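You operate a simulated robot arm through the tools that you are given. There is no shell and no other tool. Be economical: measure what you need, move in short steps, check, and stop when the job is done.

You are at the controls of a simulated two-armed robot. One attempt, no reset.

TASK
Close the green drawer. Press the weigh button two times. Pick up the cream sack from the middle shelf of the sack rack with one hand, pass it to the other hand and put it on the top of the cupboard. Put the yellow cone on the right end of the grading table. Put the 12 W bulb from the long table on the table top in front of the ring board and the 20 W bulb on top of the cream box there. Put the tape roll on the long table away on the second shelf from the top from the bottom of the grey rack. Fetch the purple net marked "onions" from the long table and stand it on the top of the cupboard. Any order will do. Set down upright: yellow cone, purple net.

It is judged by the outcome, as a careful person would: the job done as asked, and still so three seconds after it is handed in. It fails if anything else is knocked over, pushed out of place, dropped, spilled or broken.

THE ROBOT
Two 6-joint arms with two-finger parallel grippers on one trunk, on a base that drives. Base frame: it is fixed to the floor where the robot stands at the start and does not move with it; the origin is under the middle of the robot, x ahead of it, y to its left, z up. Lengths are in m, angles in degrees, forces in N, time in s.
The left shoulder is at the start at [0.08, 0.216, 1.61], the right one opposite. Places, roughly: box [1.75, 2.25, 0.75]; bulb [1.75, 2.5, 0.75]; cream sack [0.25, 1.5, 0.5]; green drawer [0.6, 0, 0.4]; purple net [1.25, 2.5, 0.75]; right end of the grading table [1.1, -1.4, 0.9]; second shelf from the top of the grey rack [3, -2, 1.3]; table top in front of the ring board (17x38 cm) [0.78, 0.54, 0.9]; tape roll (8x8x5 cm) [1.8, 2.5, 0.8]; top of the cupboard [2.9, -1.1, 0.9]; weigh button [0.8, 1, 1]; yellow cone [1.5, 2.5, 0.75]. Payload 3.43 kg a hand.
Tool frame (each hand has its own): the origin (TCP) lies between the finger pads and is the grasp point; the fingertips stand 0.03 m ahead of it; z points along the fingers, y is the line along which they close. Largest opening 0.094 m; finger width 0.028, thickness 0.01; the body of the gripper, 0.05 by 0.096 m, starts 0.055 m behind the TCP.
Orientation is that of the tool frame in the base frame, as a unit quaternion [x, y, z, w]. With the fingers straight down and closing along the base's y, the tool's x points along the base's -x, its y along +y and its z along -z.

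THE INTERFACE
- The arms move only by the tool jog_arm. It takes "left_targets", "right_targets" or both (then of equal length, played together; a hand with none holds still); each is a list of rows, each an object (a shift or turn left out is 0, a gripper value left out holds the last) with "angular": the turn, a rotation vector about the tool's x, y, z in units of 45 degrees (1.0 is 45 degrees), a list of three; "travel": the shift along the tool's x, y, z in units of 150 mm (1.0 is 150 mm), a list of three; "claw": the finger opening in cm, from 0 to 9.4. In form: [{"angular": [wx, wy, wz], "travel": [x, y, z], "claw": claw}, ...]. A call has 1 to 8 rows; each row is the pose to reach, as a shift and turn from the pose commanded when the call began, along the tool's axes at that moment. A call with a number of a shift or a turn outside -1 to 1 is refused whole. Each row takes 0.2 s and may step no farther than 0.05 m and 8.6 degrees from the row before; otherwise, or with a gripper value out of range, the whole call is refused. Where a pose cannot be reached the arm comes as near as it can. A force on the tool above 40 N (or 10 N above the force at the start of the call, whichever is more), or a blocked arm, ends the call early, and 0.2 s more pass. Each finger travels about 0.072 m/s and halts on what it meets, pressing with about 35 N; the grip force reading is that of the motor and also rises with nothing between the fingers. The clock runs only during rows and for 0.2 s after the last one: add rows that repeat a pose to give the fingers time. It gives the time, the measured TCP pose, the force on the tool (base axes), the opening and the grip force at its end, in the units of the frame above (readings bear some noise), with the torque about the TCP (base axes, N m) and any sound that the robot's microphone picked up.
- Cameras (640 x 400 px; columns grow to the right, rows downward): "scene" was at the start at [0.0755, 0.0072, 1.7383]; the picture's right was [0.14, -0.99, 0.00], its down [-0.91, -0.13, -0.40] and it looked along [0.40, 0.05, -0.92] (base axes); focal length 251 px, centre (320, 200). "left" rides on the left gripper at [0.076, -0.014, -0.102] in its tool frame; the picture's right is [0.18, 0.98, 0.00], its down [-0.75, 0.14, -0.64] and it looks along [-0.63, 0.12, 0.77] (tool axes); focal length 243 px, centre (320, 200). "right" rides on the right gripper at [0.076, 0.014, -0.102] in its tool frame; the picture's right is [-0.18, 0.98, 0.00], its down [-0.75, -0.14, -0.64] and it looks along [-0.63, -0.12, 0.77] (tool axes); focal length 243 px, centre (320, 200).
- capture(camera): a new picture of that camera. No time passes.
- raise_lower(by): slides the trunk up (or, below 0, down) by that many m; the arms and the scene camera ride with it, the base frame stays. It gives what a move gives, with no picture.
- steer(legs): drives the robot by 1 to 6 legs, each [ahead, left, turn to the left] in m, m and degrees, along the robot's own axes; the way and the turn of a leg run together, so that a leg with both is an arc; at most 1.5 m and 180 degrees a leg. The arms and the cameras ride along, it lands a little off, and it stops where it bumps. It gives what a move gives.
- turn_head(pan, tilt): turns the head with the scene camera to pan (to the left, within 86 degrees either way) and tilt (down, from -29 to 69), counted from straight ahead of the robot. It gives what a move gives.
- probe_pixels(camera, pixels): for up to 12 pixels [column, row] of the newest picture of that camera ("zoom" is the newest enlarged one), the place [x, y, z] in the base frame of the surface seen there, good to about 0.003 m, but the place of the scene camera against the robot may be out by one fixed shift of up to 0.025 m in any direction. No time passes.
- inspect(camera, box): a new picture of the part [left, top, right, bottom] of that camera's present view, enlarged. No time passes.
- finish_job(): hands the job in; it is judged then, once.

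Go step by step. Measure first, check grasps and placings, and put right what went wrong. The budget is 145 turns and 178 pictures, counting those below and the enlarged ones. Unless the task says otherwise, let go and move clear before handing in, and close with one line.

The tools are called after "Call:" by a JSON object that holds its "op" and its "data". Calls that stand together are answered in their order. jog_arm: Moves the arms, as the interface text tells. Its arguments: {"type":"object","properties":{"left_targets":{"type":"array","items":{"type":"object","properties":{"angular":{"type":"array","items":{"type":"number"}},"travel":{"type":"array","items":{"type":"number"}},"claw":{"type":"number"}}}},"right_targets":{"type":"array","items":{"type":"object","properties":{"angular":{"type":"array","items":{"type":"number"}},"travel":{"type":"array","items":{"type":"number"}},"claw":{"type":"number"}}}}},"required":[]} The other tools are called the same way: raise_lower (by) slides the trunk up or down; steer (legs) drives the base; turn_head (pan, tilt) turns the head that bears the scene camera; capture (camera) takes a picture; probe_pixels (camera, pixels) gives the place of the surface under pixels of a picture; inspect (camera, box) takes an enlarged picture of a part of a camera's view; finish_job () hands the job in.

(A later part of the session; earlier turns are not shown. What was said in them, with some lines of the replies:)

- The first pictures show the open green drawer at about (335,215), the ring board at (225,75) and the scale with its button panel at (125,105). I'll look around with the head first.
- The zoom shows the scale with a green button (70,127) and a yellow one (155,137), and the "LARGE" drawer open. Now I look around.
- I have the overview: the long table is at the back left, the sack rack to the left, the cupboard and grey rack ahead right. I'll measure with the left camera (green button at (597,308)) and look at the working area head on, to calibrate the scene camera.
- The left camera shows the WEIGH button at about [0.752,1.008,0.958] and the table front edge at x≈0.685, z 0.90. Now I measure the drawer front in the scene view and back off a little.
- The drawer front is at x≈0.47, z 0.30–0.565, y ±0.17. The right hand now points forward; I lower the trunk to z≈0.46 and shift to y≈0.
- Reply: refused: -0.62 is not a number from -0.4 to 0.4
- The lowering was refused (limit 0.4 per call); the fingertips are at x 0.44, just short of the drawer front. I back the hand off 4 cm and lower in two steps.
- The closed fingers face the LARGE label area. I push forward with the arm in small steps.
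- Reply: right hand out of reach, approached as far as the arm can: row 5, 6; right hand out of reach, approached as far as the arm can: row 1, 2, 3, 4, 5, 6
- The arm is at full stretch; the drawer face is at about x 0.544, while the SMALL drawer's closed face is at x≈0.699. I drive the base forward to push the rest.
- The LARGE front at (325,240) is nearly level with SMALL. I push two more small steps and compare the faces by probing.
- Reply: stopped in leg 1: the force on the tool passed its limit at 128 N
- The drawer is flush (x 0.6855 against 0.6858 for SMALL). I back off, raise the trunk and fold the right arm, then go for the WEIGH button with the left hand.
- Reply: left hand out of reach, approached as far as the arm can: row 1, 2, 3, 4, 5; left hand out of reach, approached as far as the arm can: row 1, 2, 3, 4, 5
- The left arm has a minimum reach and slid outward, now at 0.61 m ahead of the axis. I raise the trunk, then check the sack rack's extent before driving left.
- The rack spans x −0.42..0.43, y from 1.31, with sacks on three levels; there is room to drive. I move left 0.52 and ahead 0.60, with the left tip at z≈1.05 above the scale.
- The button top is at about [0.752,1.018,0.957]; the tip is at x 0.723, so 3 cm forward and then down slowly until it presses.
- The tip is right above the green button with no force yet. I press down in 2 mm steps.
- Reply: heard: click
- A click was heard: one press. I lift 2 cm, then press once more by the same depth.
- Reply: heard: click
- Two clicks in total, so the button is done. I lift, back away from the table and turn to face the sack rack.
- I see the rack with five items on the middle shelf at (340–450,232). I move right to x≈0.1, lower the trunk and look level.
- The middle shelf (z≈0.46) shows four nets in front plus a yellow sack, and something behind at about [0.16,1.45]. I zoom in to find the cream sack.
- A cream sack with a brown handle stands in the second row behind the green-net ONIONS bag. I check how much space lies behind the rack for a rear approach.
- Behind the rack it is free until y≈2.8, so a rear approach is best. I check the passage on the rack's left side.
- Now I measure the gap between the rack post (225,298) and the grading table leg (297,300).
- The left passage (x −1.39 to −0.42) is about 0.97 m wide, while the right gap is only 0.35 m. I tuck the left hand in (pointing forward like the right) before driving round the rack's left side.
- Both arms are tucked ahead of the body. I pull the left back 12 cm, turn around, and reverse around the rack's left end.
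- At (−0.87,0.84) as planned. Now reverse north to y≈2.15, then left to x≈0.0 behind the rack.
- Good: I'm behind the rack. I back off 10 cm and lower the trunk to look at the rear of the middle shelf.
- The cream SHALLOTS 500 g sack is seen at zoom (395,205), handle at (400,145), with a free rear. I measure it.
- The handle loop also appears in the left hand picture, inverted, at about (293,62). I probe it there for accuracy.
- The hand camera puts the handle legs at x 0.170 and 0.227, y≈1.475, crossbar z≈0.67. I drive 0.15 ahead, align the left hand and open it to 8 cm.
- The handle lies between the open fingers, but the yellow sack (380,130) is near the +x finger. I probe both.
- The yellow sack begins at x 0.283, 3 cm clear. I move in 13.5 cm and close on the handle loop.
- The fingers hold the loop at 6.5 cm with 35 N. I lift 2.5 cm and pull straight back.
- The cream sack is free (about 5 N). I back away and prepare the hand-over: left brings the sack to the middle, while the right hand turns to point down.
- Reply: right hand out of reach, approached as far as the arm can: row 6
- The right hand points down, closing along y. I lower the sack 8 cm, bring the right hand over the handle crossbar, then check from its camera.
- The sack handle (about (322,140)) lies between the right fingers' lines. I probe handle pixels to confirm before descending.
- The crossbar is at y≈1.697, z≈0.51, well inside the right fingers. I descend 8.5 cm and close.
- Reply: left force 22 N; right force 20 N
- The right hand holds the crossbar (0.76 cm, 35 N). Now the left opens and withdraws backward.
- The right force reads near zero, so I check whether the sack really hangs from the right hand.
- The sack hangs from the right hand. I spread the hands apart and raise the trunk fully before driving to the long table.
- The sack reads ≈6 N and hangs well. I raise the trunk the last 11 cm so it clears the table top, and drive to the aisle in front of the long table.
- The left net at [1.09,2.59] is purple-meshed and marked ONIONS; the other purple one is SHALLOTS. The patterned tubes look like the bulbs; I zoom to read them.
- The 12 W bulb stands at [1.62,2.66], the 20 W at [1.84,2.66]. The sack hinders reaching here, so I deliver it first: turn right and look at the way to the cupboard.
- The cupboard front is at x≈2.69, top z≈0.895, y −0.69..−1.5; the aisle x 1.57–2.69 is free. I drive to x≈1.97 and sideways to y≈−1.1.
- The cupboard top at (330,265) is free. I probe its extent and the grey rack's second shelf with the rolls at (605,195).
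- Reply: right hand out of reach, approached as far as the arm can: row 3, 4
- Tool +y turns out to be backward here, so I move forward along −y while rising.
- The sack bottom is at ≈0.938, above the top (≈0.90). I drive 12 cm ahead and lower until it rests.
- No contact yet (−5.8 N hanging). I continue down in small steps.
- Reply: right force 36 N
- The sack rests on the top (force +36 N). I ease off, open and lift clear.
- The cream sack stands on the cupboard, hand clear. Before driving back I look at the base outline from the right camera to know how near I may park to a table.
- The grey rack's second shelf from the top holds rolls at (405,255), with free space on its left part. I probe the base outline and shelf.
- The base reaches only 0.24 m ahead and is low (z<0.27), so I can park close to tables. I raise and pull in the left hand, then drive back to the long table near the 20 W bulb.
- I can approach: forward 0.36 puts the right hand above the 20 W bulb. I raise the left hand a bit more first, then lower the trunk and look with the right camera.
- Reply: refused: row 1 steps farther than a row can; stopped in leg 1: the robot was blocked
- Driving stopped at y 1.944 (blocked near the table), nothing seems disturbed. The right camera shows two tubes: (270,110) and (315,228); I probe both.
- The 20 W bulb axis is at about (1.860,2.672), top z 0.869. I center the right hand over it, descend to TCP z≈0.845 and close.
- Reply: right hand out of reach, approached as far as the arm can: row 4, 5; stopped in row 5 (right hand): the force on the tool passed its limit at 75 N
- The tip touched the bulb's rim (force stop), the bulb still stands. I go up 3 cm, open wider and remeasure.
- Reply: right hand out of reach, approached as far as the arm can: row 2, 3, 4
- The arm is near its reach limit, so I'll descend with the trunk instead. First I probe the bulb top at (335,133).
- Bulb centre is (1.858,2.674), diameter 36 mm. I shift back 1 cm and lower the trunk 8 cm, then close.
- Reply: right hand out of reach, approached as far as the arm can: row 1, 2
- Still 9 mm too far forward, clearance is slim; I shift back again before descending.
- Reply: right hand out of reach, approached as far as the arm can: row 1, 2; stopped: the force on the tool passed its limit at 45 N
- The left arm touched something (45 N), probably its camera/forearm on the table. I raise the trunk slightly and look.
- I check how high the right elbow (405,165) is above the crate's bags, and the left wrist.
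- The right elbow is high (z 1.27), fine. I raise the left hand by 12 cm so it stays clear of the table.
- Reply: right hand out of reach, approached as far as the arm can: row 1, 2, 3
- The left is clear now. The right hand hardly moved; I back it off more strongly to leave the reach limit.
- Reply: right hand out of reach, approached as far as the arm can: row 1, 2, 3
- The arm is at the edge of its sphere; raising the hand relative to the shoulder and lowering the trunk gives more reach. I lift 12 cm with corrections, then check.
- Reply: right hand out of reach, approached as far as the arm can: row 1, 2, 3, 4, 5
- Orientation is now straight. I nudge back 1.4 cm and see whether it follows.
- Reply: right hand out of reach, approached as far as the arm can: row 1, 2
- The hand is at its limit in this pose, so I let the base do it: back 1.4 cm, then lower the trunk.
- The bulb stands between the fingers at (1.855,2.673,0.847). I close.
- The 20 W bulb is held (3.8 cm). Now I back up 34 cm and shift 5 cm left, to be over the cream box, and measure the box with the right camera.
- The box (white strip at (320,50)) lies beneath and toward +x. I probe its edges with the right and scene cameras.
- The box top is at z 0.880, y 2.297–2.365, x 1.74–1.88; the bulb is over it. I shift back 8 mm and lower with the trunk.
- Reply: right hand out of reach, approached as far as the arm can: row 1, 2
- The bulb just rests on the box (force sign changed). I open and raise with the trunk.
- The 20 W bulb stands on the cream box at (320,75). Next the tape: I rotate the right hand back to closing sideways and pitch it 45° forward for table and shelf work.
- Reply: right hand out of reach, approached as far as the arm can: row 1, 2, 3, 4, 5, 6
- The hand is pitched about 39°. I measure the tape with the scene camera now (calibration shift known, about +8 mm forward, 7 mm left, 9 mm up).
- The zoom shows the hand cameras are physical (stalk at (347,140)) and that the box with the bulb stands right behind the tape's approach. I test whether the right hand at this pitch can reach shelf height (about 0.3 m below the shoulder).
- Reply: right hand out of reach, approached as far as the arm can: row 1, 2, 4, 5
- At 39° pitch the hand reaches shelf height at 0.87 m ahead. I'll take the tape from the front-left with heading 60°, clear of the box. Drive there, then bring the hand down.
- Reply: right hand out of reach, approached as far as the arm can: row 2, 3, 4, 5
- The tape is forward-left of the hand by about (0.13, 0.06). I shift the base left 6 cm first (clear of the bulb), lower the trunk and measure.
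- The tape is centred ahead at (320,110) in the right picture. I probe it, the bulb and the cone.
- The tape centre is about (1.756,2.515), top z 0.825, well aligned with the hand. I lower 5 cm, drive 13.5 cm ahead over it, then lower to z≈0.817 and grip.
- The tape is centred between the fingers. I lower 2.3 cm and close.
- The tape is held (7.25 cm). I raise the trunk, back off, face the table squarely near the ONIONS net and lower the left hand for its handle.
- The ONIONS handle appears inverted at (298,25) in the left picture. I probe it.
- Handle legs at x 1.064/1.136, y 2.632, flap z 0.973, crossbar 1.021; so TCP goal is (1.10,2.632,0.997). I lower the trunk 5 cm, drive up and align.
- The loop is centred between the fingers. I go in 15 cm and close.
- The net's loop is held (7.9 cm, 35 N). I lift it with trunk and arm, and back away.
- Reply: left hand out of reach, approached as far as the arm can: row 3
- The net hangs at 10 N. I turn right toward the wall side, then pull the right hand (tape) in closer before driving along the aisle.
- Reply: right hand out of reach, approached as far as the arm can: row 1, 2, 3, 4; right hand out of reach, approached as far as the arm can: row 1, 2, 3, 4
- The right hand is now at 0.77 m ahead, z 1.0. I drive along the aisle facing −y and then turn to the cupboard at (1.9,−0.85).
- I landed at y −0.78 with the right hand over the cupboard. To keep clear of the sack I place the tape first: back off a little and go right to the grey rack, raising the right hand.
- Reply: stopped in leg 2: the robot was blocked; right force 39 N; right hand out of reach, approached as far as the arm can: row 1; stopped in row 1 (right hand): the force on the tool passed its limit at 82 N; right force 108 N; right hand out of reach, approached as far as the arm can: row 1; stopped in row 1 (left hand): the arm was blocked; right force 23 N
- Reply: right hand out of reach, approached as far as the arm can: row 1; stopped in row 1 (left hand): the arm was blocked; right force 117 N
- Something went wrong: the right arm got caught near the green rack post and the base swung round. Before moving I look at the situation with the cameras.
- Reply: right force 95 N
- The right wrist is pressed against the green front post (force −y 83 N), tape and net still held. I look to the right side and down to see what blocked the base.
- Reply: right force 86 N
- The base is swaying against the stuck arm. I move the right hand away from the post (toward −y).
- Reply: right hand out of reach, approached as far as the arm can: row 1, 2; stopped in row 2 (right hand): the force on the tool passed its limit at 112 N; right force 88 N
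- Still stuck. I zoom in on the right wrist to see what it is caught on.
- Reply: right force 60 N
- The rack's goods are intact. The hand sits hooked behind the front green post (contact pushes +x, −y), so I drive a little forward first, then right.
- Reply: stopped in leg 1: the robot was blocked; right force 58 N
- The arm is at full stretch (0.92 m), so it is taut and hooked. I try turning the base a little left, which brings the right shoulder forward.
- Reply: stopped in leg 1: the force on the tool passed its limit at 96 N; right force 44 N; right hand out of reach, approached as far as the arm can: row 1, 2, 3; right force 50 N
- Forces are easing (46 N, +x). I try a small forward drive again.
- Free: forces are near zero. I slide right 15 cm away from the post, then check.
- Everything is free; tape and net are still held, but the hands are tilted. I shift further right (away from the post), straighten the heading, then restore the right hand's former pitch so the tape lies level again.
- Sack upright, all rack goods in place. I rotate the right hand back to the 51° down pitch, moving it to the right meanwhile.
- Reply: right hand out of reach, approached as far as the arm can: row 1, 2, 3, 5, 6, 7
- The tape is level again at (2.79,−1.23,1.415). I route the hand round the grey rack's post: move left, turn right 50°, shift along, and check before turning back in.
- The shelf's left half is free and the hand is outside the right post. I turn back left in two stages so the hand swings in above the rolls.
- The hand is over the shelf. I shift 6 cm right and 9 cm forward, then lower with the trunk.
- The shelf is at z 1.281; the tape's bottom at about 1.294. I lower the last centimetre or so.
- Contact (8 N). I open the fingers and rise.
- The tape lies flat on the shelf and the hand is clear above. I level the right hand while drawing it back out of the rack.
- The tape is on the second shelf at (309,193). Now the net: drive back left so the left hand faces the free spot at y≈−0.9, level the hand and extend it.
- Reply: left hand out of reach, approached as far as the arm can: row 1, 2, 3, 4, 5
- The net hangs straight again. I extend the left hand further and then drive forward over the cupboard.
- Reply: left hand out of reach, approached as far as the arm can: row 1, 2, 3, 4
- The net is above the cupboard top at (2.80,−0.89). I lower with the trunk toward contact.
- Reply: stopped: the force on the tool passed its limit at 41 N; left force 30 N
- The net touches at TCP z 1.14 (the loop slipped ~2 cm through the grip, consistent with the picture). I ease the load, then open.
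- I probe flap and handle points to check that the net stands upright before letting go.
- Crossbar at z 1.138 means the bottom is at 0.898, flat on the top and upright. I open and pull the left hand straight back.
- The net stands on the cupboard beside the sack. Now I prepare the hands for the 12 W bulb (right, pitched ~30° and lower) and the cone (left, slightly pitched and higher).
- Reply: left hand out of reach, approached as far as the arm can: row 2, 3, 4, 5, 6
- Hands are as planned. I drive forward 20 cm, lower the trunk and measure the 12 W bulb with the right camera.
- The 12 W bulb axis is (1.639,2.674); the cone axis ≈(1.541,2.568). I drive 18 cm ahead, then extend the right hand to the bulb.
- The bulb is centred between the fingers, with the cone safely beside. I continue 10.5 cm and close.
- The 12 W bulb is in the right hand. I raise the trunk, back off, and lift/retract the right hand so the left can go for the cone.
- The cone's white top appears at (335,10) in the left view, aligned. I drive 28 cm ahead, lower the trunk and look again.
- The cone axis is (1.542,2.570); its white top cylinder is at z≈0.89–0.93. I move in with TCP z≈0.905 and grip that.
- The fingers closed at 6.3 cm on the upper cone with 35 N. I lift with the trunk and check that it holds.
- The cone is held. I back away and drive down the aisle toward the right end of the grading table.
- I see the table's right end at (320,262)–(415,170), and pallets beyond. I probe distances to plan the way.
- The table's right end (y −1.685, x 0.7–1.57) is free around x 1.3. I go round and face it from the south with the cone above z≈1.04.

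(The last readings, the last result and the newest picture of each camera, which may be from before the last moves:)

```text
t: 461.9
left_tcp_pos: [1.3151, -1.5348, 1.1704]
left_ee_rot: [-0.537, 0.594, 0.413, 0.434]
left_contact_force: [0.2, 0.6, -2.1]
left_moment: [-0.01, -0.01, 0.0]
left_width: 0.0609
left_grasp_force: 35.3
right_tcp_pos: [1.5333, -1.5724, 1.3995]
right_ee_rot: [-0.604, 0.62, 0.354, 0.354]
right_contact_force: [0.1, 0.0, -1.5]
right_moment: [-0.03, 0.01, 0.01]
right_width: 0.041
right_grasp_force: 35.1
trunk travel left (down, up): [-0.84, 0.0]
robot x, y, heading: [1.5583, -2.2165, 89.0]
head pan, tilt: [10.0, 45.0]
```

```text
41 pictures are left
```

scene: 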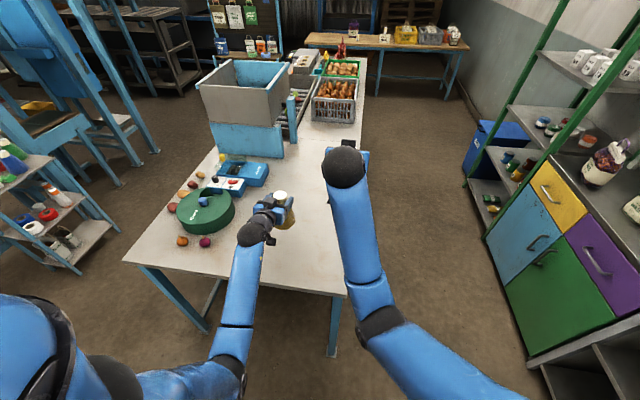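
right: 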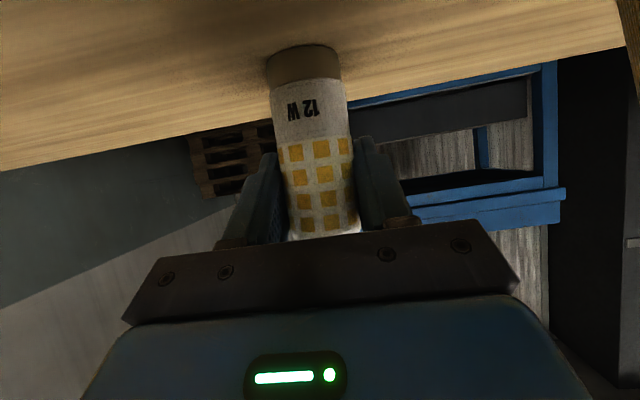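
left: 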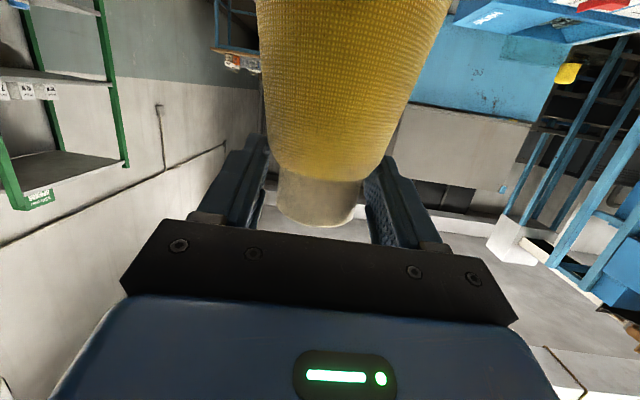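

The cone is above free table at (1.315,−1.535). I lower with the trunk to near contact.

Call:
{"op": "raise_lower", "data": {"by": -0.135}}

Call:
{"op": "raise_lower", "data": {"by": -0.007}}

Call:
{"op": "capture", "data": {"camera": "left"}}

```text
t: 463.5
left_tcp_pos: [1.314, -1.5362, 1.0357]
left_ee_rot: [-0.537, 0.595, 0.412, 0.433]
left_contact_force: [-0.5, 0.3, -1.0]
left_moment: [0.02, -0.03, 0.0]
left_width: 0.061
left_grasp_force: 34.9
right_tcp_pos: [1.5326, -1.5735, 1.2645]
right_ee_rot: [-0.605, 0.619, 0.354, 0.354]
right_contact_force: [0.8, -0.5, -0.5]
right_moment: [-0.02, 0.0, -0.02]
right_width: 0.041
right_grasp_force: 34.7
trunk travel left (down, up): [-0.705, 0.135]
robot x, y, heading: [1.5582, -2.2191, 89.3]
head pan, tilt: [10.0, 45.0]
```

```text
t: 464.1
left_tcp_pos: [1.3152, -1.5378, 1.028]
left_ee_rot: [-0.537, 0.594, 0.413, 0.434]
left_contact_force: [0.2, -0.4, -1.3]
left_moment: [0.0, 0.01, 0.01]
left_width: 0.0611
left_grasp_force: 34.5
right_tcp_pos: [1.533, -1.5725, 1.2572]
right_ee_rot: [-0.604, 0.619, 0.354, 0.355]
right_contact_force: [0.0, -0.5, -1.0]
right_moment: [-0.02, 0.0, 0.01]
right_width: 0.0409
right_grasp_force: 34.9
trunk travel left (down, up): [-0.698, 0.142]
robot x, y, heading: [1.5585, -2.2189, 88.7]
head pan, tilt: [10.0, 45.0]
```

```text
40 pictures are left
```

left: 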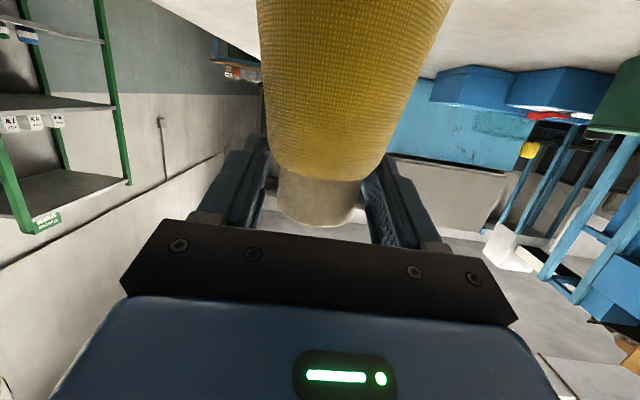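

No contact yet (−1.3 N). I lower in 3 mm steps.

Call:
{"op": "raise_lower", "data": {"by": -0.004}}

Call:
{"op": "raise_lower", "data": {"by": -0.003}}

```text
t: 464.6
left_tcp_pos: [1.3149, -1.5371, 1.0261]
left_ee_rot: [-0.536, 0.594, 0.413, 0.434]
left_contact_force: [-0.3, 1.2, 2.1]
left_moment: [0.09, -0.15, 0.02]
left_width: 0.0611
left_grasp_force: 35.1
right_tcp_pos: [1.5329, -1.5736, 1.2537]
right_ee_rot: [-0.603, 0.621, 0.353, 0.355]
right_contact_force: [0.2, 0.0, -0.7]
right_moment: [-0.01, 0.0, -0.03]
right_width: 0.0408
right_grasp_force: 34.9
trunk travel left (down, up): [-0.694, 0.146]
robot x, y, heading: [1.5592, -2.2133, 89.1]
head pan, tilt: [10.0, 45.0]
```

```text
t: 465.1
left_tcp_pos: [1.3154, -1.5373, 1.0238]
left_ee_rot: [-0.536, 0.592, 0.416, 0.435]
left_contact_force: [-0.7, 0.9, 14.8]
left_moment: [0.1, -0.49, 0.05]
left_width: 0.0609
left_grasp_force: 34.9
right_tcp_pos: [1.5335, -1.5751, 1.2517]
right_ee_rot: [-0.604, 0.619, 0.355, 0.354]
right_contact_force: [-0.2, -0.4, -1.0]
right_moment: [0.04, 0.01, 0.01]
right_width: 0.041
right_grasp_force: 34.6
trunk travel left (down, up): [-0.691, 0.149]
robot x, y, heading: [1.5544, -2.218, 88.9]
head pan, tilt: [10.0, 45.0]
```

The cone stands (15 N contact). I open the fingers fully and back straight away.

Call:
{"op": "jog_arm", "data": {"left_targets": [{"claw": 6.6}, {"claw": 7.5}, {"claw": 8.5}, {"claw": 9.4}, {"claw": 9.4}]}}

Call:
{"op": "steer", "data": {"legs": [[-0.25, 0, 0]]}}

Call:
{"op": "capture", "data": {"camera": "scene"}}

Call:
{"op": "inspect", "data": {"camera": "scene", "box": [180, 140, 380, 265]}}

```text
t: 466.3
left_tcp_pos: [1.3158, -1.5361, 1.0225]
left_ee_rot: [-0.538, 0.593, 0.414, 0.433]
left_contact_force: [-0.2, 0.2, 0.0]
left_moment: [0.0, -0.05, -0.02]
left_width: 0.094
left_grasp_force: 0.0
right_tcp_pos: [1.533, -1.5733, 1.2499]
right_ee_rot: [-0.604, 0.62, 0.353, 0.355]
right_contact_force: [-0.2, 0.0, -1.1]
right_moment: [0.01, 0.01, 0.04]
right_width: 0.0409
right_grasp_force: 34.3
trunk travel left (down, up): [-0.691, 0.149]
robot x, y, heading: [1.5579, -2.2174, 89.2]
head pan, tilt: [10.0, 45.0]
```

```text
t: 468.1
left_tcp_pos: [1.3111, -1.7855, 1.0191]
left_ee_rot: [-0.537, 0.594, 0.413, 0.433]
left_contact_force: [0.4, 0.4, -0.2]
left_moment: [-0.03, -0.02, 0.03]
left_width: 0.094
left_grasp_force: 0.1
right_tcp_pos: [1.5281, -1.8222, 1.2496]
right_ee_rot: [-0.605, 0.62, 0.353, 0.353]
right_contact_force: [0.2, 0.4, -1.0]
right_moment: [-0.01, -0.01, 0.0]
right_width: 0.0408
right_grasp_force: 34.4
trunk travel left (down, up): [-0.691, 0.149]
robot x, y, heading: [1.5546, -2.4661, 88.8]
head pan, tilt: [10.0, 45.0]
```

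```text
39 pictures are left
```

scene: 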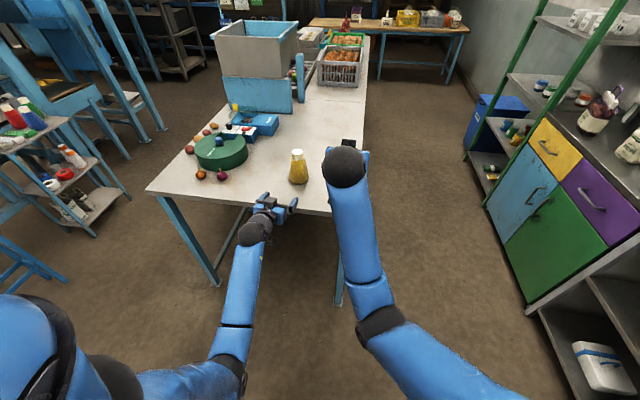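

```text
3.20 times, centred on (280, 202) of scene
```

zoom: 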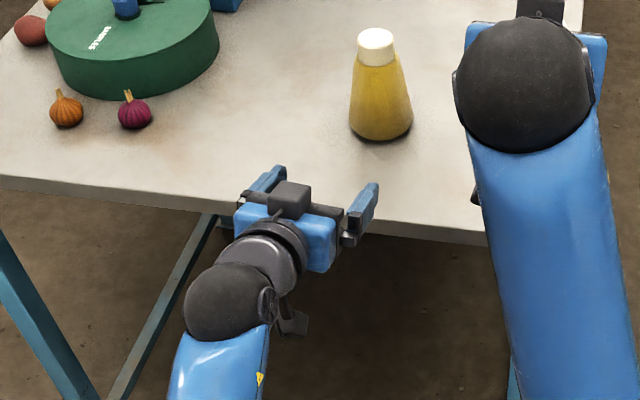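

The cone stands upright at the table's right end. Next the bulb: I probe the obstacles west of the table to plan the way to the front side.

Call:
{"op": "probe_pixels", "data": {"camera": "scene", "pixels": [[95, 225], [125, 185], [60, 150], [130, 155], [165, 128], [215, 285], [20, 120], [60, 270], [185, 75]]}}

```text
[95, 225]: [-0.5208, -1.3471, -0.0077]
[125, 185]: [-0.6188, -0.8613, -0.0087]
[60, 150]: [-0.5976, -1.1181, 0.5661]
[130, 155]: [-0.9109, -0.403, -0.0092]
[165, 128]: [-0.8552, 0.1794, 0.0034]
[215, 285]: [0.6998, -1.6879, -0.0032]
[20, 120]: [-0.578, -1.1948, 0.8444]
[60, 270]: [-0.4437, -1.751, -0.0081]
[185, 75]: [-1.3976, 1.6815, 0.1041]
```

West obstacles stay at x<−0.5, so the front corridor is free. I raise the trunk and drive round to the front of the table.

Call:
{"op": "raise_lower", "data": {"by": 0.149}}

Call:
{"op": "steer", "data": {"legs": [[0, 1.45, 1.2], [1.35, 0, 0], [1.3, 0, 0], [0, 0, -90]]}}

Call:
{"op": "turn_head", "data": {"pan": 10, "tilt": 50}}

Call:
{"op": "capture", "data": {"camera": "scene"}}

```text
t: 469.9
left_tcp_pos: [1.3113, -1.7878, 1.1709]
left_ee_rot: [-0.538, 0.593, 0.414, 0.433]
left_contact_force: [-0.1, 0.1, -0.5]
left_moment: [-0.02, 0.0, 0.01]
left_width: 0.0941
left_grasp_force: 0.2
right_tcp_pos: [1.5287, -1.8251, 1.3999]
right_ee_rot: [-0.605, 0.62, 0.354, 0.354]
right_contact_force: [0.8, 0.4, -1.2]
right_moment: [0.03, -0.02, -0.01]
right_width: 0.0409
right_grasp_force: 34.9
trunk travel left (down, up): [-0.84, 0.0]
robot x, y, heading: [1.556, -2.4684, 88.9]
head pan, tilt: [10.0, 45.0]
```

```text
t: 493.3
left_tcp_pos: [0.8205, 0.4785, 1.1706]
left_ee_rot: [0.027, 0.8, -0.005, 0.599]
left_contact_force: [0.6, -0.1, -0.4]
left_moment: [0.02, -0.02, -0.02]
left_width: 0.0938
left_grasp_force: 0.1
right_tcp_pos: [0.7919, 0.2591, 1.399]
right_ee_rot: [-0.004, 0.865, 0.008, 0.501]
right_contact_force: [-0.2, -0.6, -1.3]
right_moment: [-0.02, 0.0, 0.0]
right_width: 0.0406
right_grasp_force: 35.1
trunk travel left (down, up): [-0.84, 0.0]
robot x, y, heading: [0.1482, 0.2149, 1.1]
head pan, tilt: [10.0, 45.0]
```

```text
t: 494.0
left_tcp_pos: [0.8211, 0.4786, 1.1701]
left_ee_rot: [0.027, 0.8, -0.004, 0.599]
left_contact_force: [0.8, 0.1, 0.0]
left_moment: [0.02, 0.01, -0.04]
left_width: 0.0939
left_grasp_force: 0.1
right_tcp_pos: [0.7901, 0.2598, 1.3992]
right_ee_rot: [-0.003, 0.865, 0.008, 0.501]
right_contact_force: [0.8, -0.1, -0.6]
right_moment: [-0.02, -0.02, 0.01]
right_width: 0.0408
right_grasp_force: 35.0
trunk travel left (down, up): [-0.84, 0.0]
robot x, y, heading: [0.151, 0.2174, 0.8]
head pan, tilt: [10.0, 50.0]
```

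```text
37 pictures are left
```

scene: 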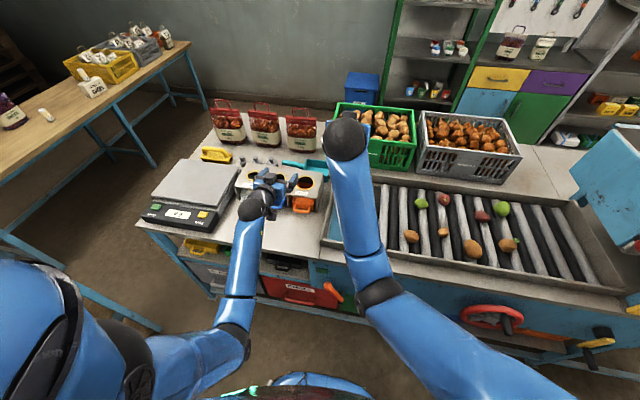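

The bulb hand is over the table; the space in front of the ring board is free. I retract and raise the left hand, lower the right somewhat, and shift left 28 cm.

Call:
{"op": "jog_arm", "data": {"left_targets": [{"travel": [-0.06, 0, -0.24], "claw": 6}, {"travel": [-0.12, 0, -0.48], "claw": 3}, {"travel": [-0.19, 0, -0.72], "claw": 0}, {"travel": [-0.25, 0, -0.94]}], "right_targets": [{"travel": [0.22, 0, 0.12]}, {"travel": [0.44, 0, 0.25]}, {"travel": [0.66, 0, 0.37]}, {"travel": [0.87, 0, 0.5]}]}}

Call:
{"op": "jog_arm", "data": {"left_targets": [{"travel": [-0.06, 0, -0.24]}, {"travel": [-0.12, 0, -0.48]}, {"travel": [-0.19, 0, -0.72]}, {"travel": [-0.25, 0, -0.94]}]}}

Call:
{"op": "steer", "data": {"legs": [[0, 0.28, -0.8]]}}

Call:
{"op": "raise_lower", "data": {"by": -0.18}}

Call:
{"op": "capture", "data": {"camera": "scene"}}

Call:
{"op": "capture", "data": {"camera": "right"}}

```text
t: 495.0
left_tcp_pos: [0.6946, 0.481, 1.2459]
left_ee_rot: [0.027, 0.8, -0.004, 0.599]
left_contact_force: [-0.7, 0.8, 0.3]
left_moment: [0.01, 0.01, -0.01]
left_width: 0.0
left_grasp_force: 32.8
right_tcp_pos: [0.7933, 0.2612, 1.2487]
right_ee_rot: [-0.003, 0.866, 0.008, 0.501]
right_contact_force: [-0.8, 0.3, -0.3]
right_moment: [0.01, -0.01, 0.0]
right_width: 0.041
right_grasp_force: 34.8
trunk travel left (down, up): [-0.84, 0.0]
robot x, y, heading: [0.1486, 0.211, 0.8]
head pan, tilt: [10.0, 50.0]
```

```text
t: 496.0
left_tcp_pos: [0.6164, 0.5025, 1.2815]
left_ee_rot: [0.028, 0.8, -0.006, 0.599]
left_contact_force: [-0.1, -0.3, -0.3]
left_moment: [0.0, 0.01, 0.01]
left_width: 0.0002
left_grasp_force: 33.0
left hand out of reach, approached as far as the arm can: row 3, 4
right_tcp_pos: [0.7951, 0.2618, 1.2485]
right_ee_rot: [-0.004, 0.866, 0.008, 0.5]
right_contact_force: [0.1, 0.1, -1.0]
right_moment: [0.0, -0.02, 0.02]
right_width: 0.0408
right_grasp_force: 34.7
trunk travel left (down, up): [-0.84, 0.0]
robot x, y, heading: [0.1503, 0.2157, 0.8]
head pan, tilt: [10.0, 50.0]
```

```text
t: 497.9
left_tcp_pos: [0.6191, 0.7738, 1.2826]
left_ee_rot: [0.035, 0.8, -0.009, 0.599]
left_contact_force: [0.4, -0.7, -0.4]
left_moment: [0.04, -0.01, 0.07]
left_width: 0.0
left_grasp_force: 32.7
right_tcp_pos: [0.7919, 0.5286, 1.2479]
right_ee_rot: [0.005, 0.866, 0.005, 0.5]
right_contact_force: [-0.4, -0.6, -0.8]
right_moment: [-0.01, -0.02, 0.03]
right_width: 0.0408
right_grasp_force: 34.6
trunk travel left (down, up): [-0.84, 0.0]
robot x, y, heading: [0.1431, 0.4954, -0.3]
head pan, tilt: [10.0, 50.0]
```

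```text
t: 499.9
left_tcp_pos: [0.6182, 0.7763, 1.1012]
left_ee_rot: [0.034, 0.8, -0.01, 0.599]
left_contact_force: [0.4, 1.3, -0.1]
left_moment: [-0.03, 0.02, 0.0]
left_width: 0.0
left_grasp_force: 33.1
right_tcp_pos: [0.7922, 0.5331, 1.0686]
right_ee_rot: [0.004, 0.866, 0.003, 0.5]
right_contact_force: [-0.3, 0.3, -0.7]
right_moment: [-0.03, 0.02, 0.03]
right_width: 0.0408
right_grasp_force: 34.9
trunk travel left (down, up): [-0.66, 0.18]
robot x, y, heading: [0.1452, 0.4996, 0.1]
head pan, tilt: [10.0, 50.0]
```

```text
36 pictures are left
```

scene: 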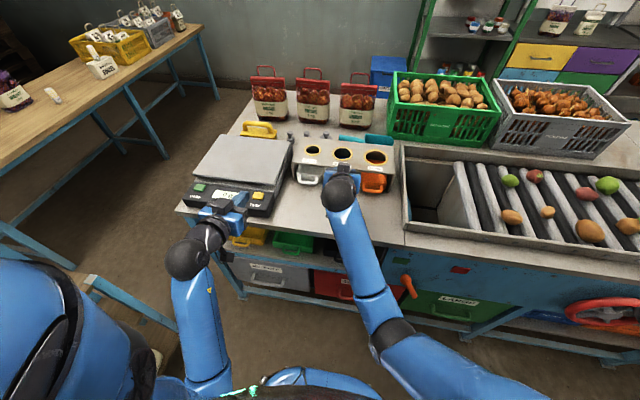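

```text
35 pictures are left
```

right: 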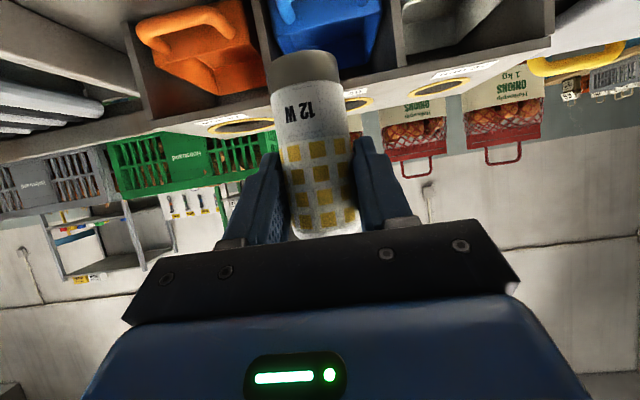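

The bulb is over the free strip at (0.79,0.53). I back 1.5 cm and lower toward the table (contact expected at TCP z≈0.961).

Call:
{"op": "steer", "data": {"legs": [[-0.015, 0, 0]]}}

Call:
{"op": "raise_lower", "data": {"by": -0.098}}

Call:
{"op": "raise_lower", "data": {"by": -0.006}}

Call:
{"op": "capture", "data": {"camera": "right"}}

```text
t: 500.7
left_tcp_pos: [0.6069, 0.7766, 1.0997]
left_ee_rot: [0.033, 0.801, -0.009, 0.597]
left_contact_force: [-0.3, 0.0, -0.7]
left_moment: [0.04, -0.02, 0.02]
left_width: 0.0003
left_grasp_force: 32.8
right_tcp_pos: [0.7823, 0.5315, 1.0651]
right_ee_rot: [0.005, 0.866, 0.003, 0.499]
right_contact_force: [0.1, 0.8, -1.2]
right_moment: [0.0, -0.02, -0.01]
right_width: 0.0407
right_grasp_force: 35.2
trunk travel left (down, up): [-0.66, 0.18]
robot x, y, heading: [0.1302, 0.4928, -0.1]
head pan, tilt: [10.0, 50.0]
```

```text
t: 502.0
left_tcp_pos: [0.6035, 0.7759, 1.0044]
left_ee_rot: [0.035, 0.799, -0.011, 0.6]
left_contact_force: [0.9, 0.8, -0.6]
left_moment: [-0.03, 0.0, 0.0]
left_width: 0.0
left_grasp_force: 32.7
right_tcp_pos: [0.7778, 0.5314, 0.97]
right_ee_rot: [0.004, 0.866, 0.004, 0.5]
right_contact_force: [0.3, 0.7, 0.0]
right_moment: [-0.01, 0.01, 0.01]
right_width: 0.0411
right_grasp_force: 34.9
trunk travel left (down, up): [-0.562, 0.278]
robot x, y, heading: [0.1288, 0.4932, -0.0]
head pan, tilt: [10.0, 50.0]
```

```text
t: 502.6
left_tcp_pos: [0.6035, 0.777, 0.9963]
left_ee_rot: [0.034, 0.8, -0.01, 0.599]
left_contact_force: [-0.3, 0.6, -0.1]
left_moment: [0.03, -0.02, -0.01]
left_width: 0.0
left_grasp_force: 33.2
right_tcp_pos: [0.7801, 0.5327, 0.964]
right_ee_rot: [0.005, 0.866, 0.003, 0.501]
right_contact_force: [-0.6, -0.5, -0.5]
right_moment: [-0.02, 0.01, 0.0]
right_width: 0.0406
right_grasp_force: 35.3
trunk travel left (down, up): [-0.556, 0.284]
robot x, y, heading: [0.1299, 0.4964, -0.0]
head pan, tilt: [10.0, 50.0]
```

```text
34 pictures are left
```

right: 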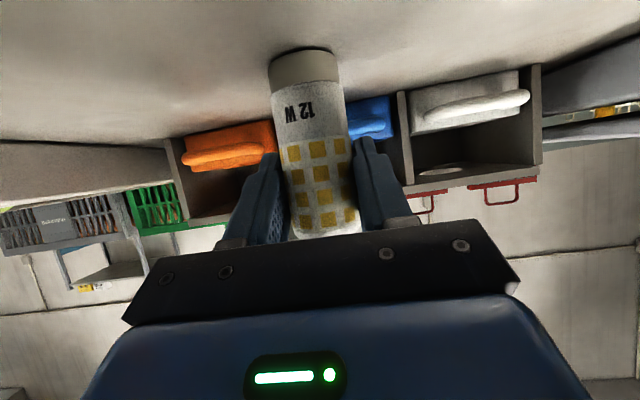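

Nearly there; I go down in 2–3 mm steps until contact shows.

Call:
{"op": "raise_lower", "data": {"by": -0.003}}

Call:
{"op": "raise_lower", "data": {"by": -0.002}}

```text
t: 503.1
left_tcp_pos: [0.6047, 0.7764, 0.995]
left_ee_rot: [0.034, 0.8, -0.01, 0.599]
left_contact_force: [0.0, -0.7, 0.5]
left_moment: [0.0, 0.01, 0.05]
left_width: 0.0
left_grasp_force: 33.0
right_tcp_pos: [0.777, 0.5313, 0.9616]
right_ee_rot: [0.004, 0.865, 0.004, 0.502]
right_contact_force: [1.0, 0.1, 4.9]
right_moment: [-0.09, 0.0, -0.02]
right_width: 0.0408
right_grasp_force: 35.0
trunk travel left (down, up): [-0.553, 0.287]
robot x, y, heading: [0.132, 0.4984, -0.5]
head pan, tilt: [10.0, 50.0]
```

```text
t: 503.6
left_tcp_pos: [0.6018, 0.7764, 0.9933]
left_ee_rot: [0.034, 0.8, -0.01, 0.599]
left_contact_force: [0.7, -1.2, -0.3]
left_moment: [0.02, 0.0, 0.01]
left_width: 0.0002
left_grasp_force: 33.4
right_tcp_pos: [0.7775, 0.5321, 0.9623]
right_ee_rot: [0.005, 0.864, 0.004, 0.503]
right_contact_force: [4.6, 0.0, 15.3]
right_moment: [-0.17, -0.08, 0.02]
right_width: 0.0407
right_grasp_force: 34.8
trunk travel left (down, up): [-0.551, 0.289]
robot x, y, heading: [0.1289, 0.4931, 0.3]
head pan, tilt: [10.0, 50.0]
```

The bulb rests (15 N). I open to 7.5 cm and back straight out.

Call:
{"op": "jog_arm", "data": {"right_targets": [{"claw": 4.6}, {"claw": 5.5}, {"claw": 6.5}, {"claw": 7.5}, {"claw": 7.5}]}}

Call:
{"op": "steer", "data": {"legs": [[-0.25, 0, 0]]}}

Call:
{"op": "capture", "data": {"camera": "scene"}}

Call:
{"op": "inspect", "data": {"camera": "scene", "box": [160, 80, 440, 255]}}

```text
t: 504.8
left_tcp_pos: [0.6047, 0.7761, 0.9933]
left_ee_rot: [0.034, 0.8, -0.01, 0.599]
left_contact_force: [0.2, -1.0, 0.0]
left_moment: [0.01, 0.04, -0.01]
left_width: 0.0
left_grasp_force: 32.8
right_tcp_pos: [0.7789, 0.533, 0.9603]
right_ee_rot: [0.004, 0.866, 0.004, 0.501]
right_contact_force: [-0.7, 0.0, 0.4]
right_moment: [0.0, 0.02, 0.01]
right_width: 0.0749
right_grasp_force: 0.0
trunk travel left (down, up): [-0.551, 0.289]
robot x, y, heading: [0.1347, 0.4954, -0.0]
head pan, tilt: [10.0, 50.0]
```

```text
t: 506.6
left_tcp_pos: [0.3579, 0.7769, 0.9916]
left_ee_rot: [0.034, 0.8, -0.01, 0.599]
left_contact_force: [-0.2, -0.8, 0.6]
left_moment: [0.03, 0.02, 0.03]
left_width: 0.0001
left_grasp_force: 32.9
right_tcp_pos: [0.5326, 0.5325, 0.9586]
right_ee_rot: [0.005, 0.866, 0.003, 0.5]
right_contact_force: [0.7, 1.0, -0.6]
right_moment: [-0.05, -0.02, 0.01]
right_width: 0.075
right_grasp_force: 0.1
trunk travel left (down, up): [-0.551, 0.289]
robot x, y, heading: [-0.1177, 0.4931, 0.1]
head pan, tilt: [10.0, 50.0]
```

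```text
33 pictures are left
```

scene: 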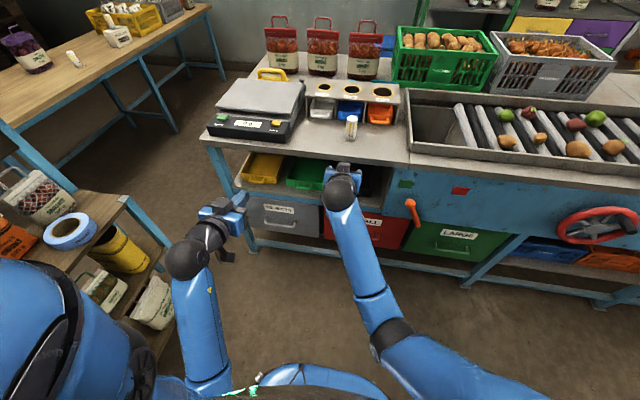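

```text
2.29 times, centred on (300, 168) of scene
```

zoom: 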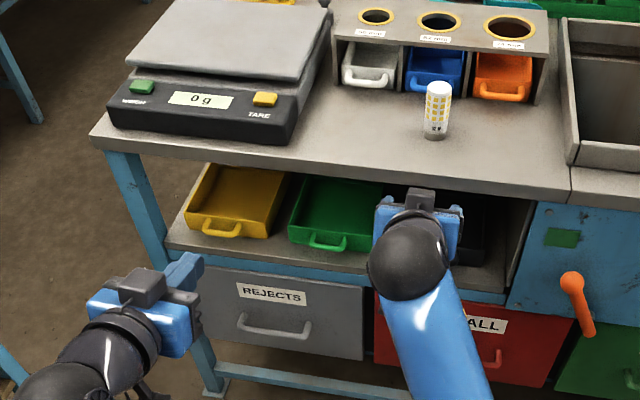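

The 12 W bulb stands in front of the ring board and the LARGE drawer is shut. One last look at the 20 W bulb on the box.

Call:
{"op": "inspect", "data": {"camera": "scene", "box": [0, 0, 200, 125]}}

Call:
{"op": "inspect", "data": {"camera": "scene", "box": [400, 0, 640, 300]}}

```text
3.20 times, centred on (100, 62) of scene
```

zoom: 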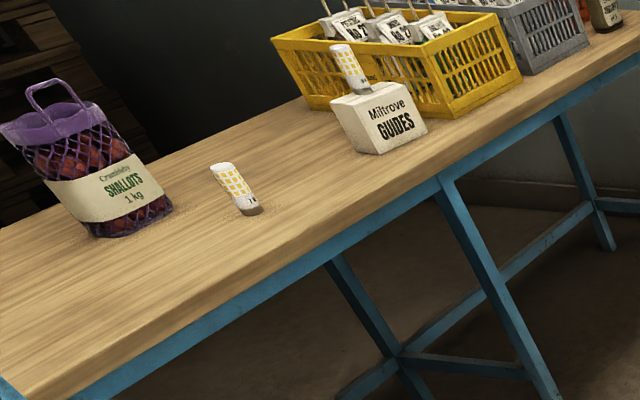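

```text
1.33 times, centred on (520, 150) of scene
```

zoom: 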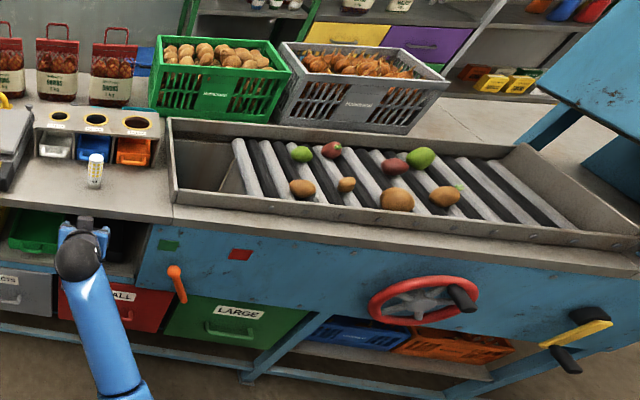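

The 20 W bulb stands on the cream box, the 12 W bulb in front of the ring board, and the drawer is closed. Everything asked is in place and both hands are clear, so I hand in.

Call:
{"op": "finish_job", "data": {}}

```text
The job is handed in.
```

All seven tasks are done and the job is handed in. One thing went wrong on the way: the right arm, holding the tape roll, got caught on the green rack's front post and pushed against it hard. I freed it, and nothing looked out of place in the pictures afterwards.
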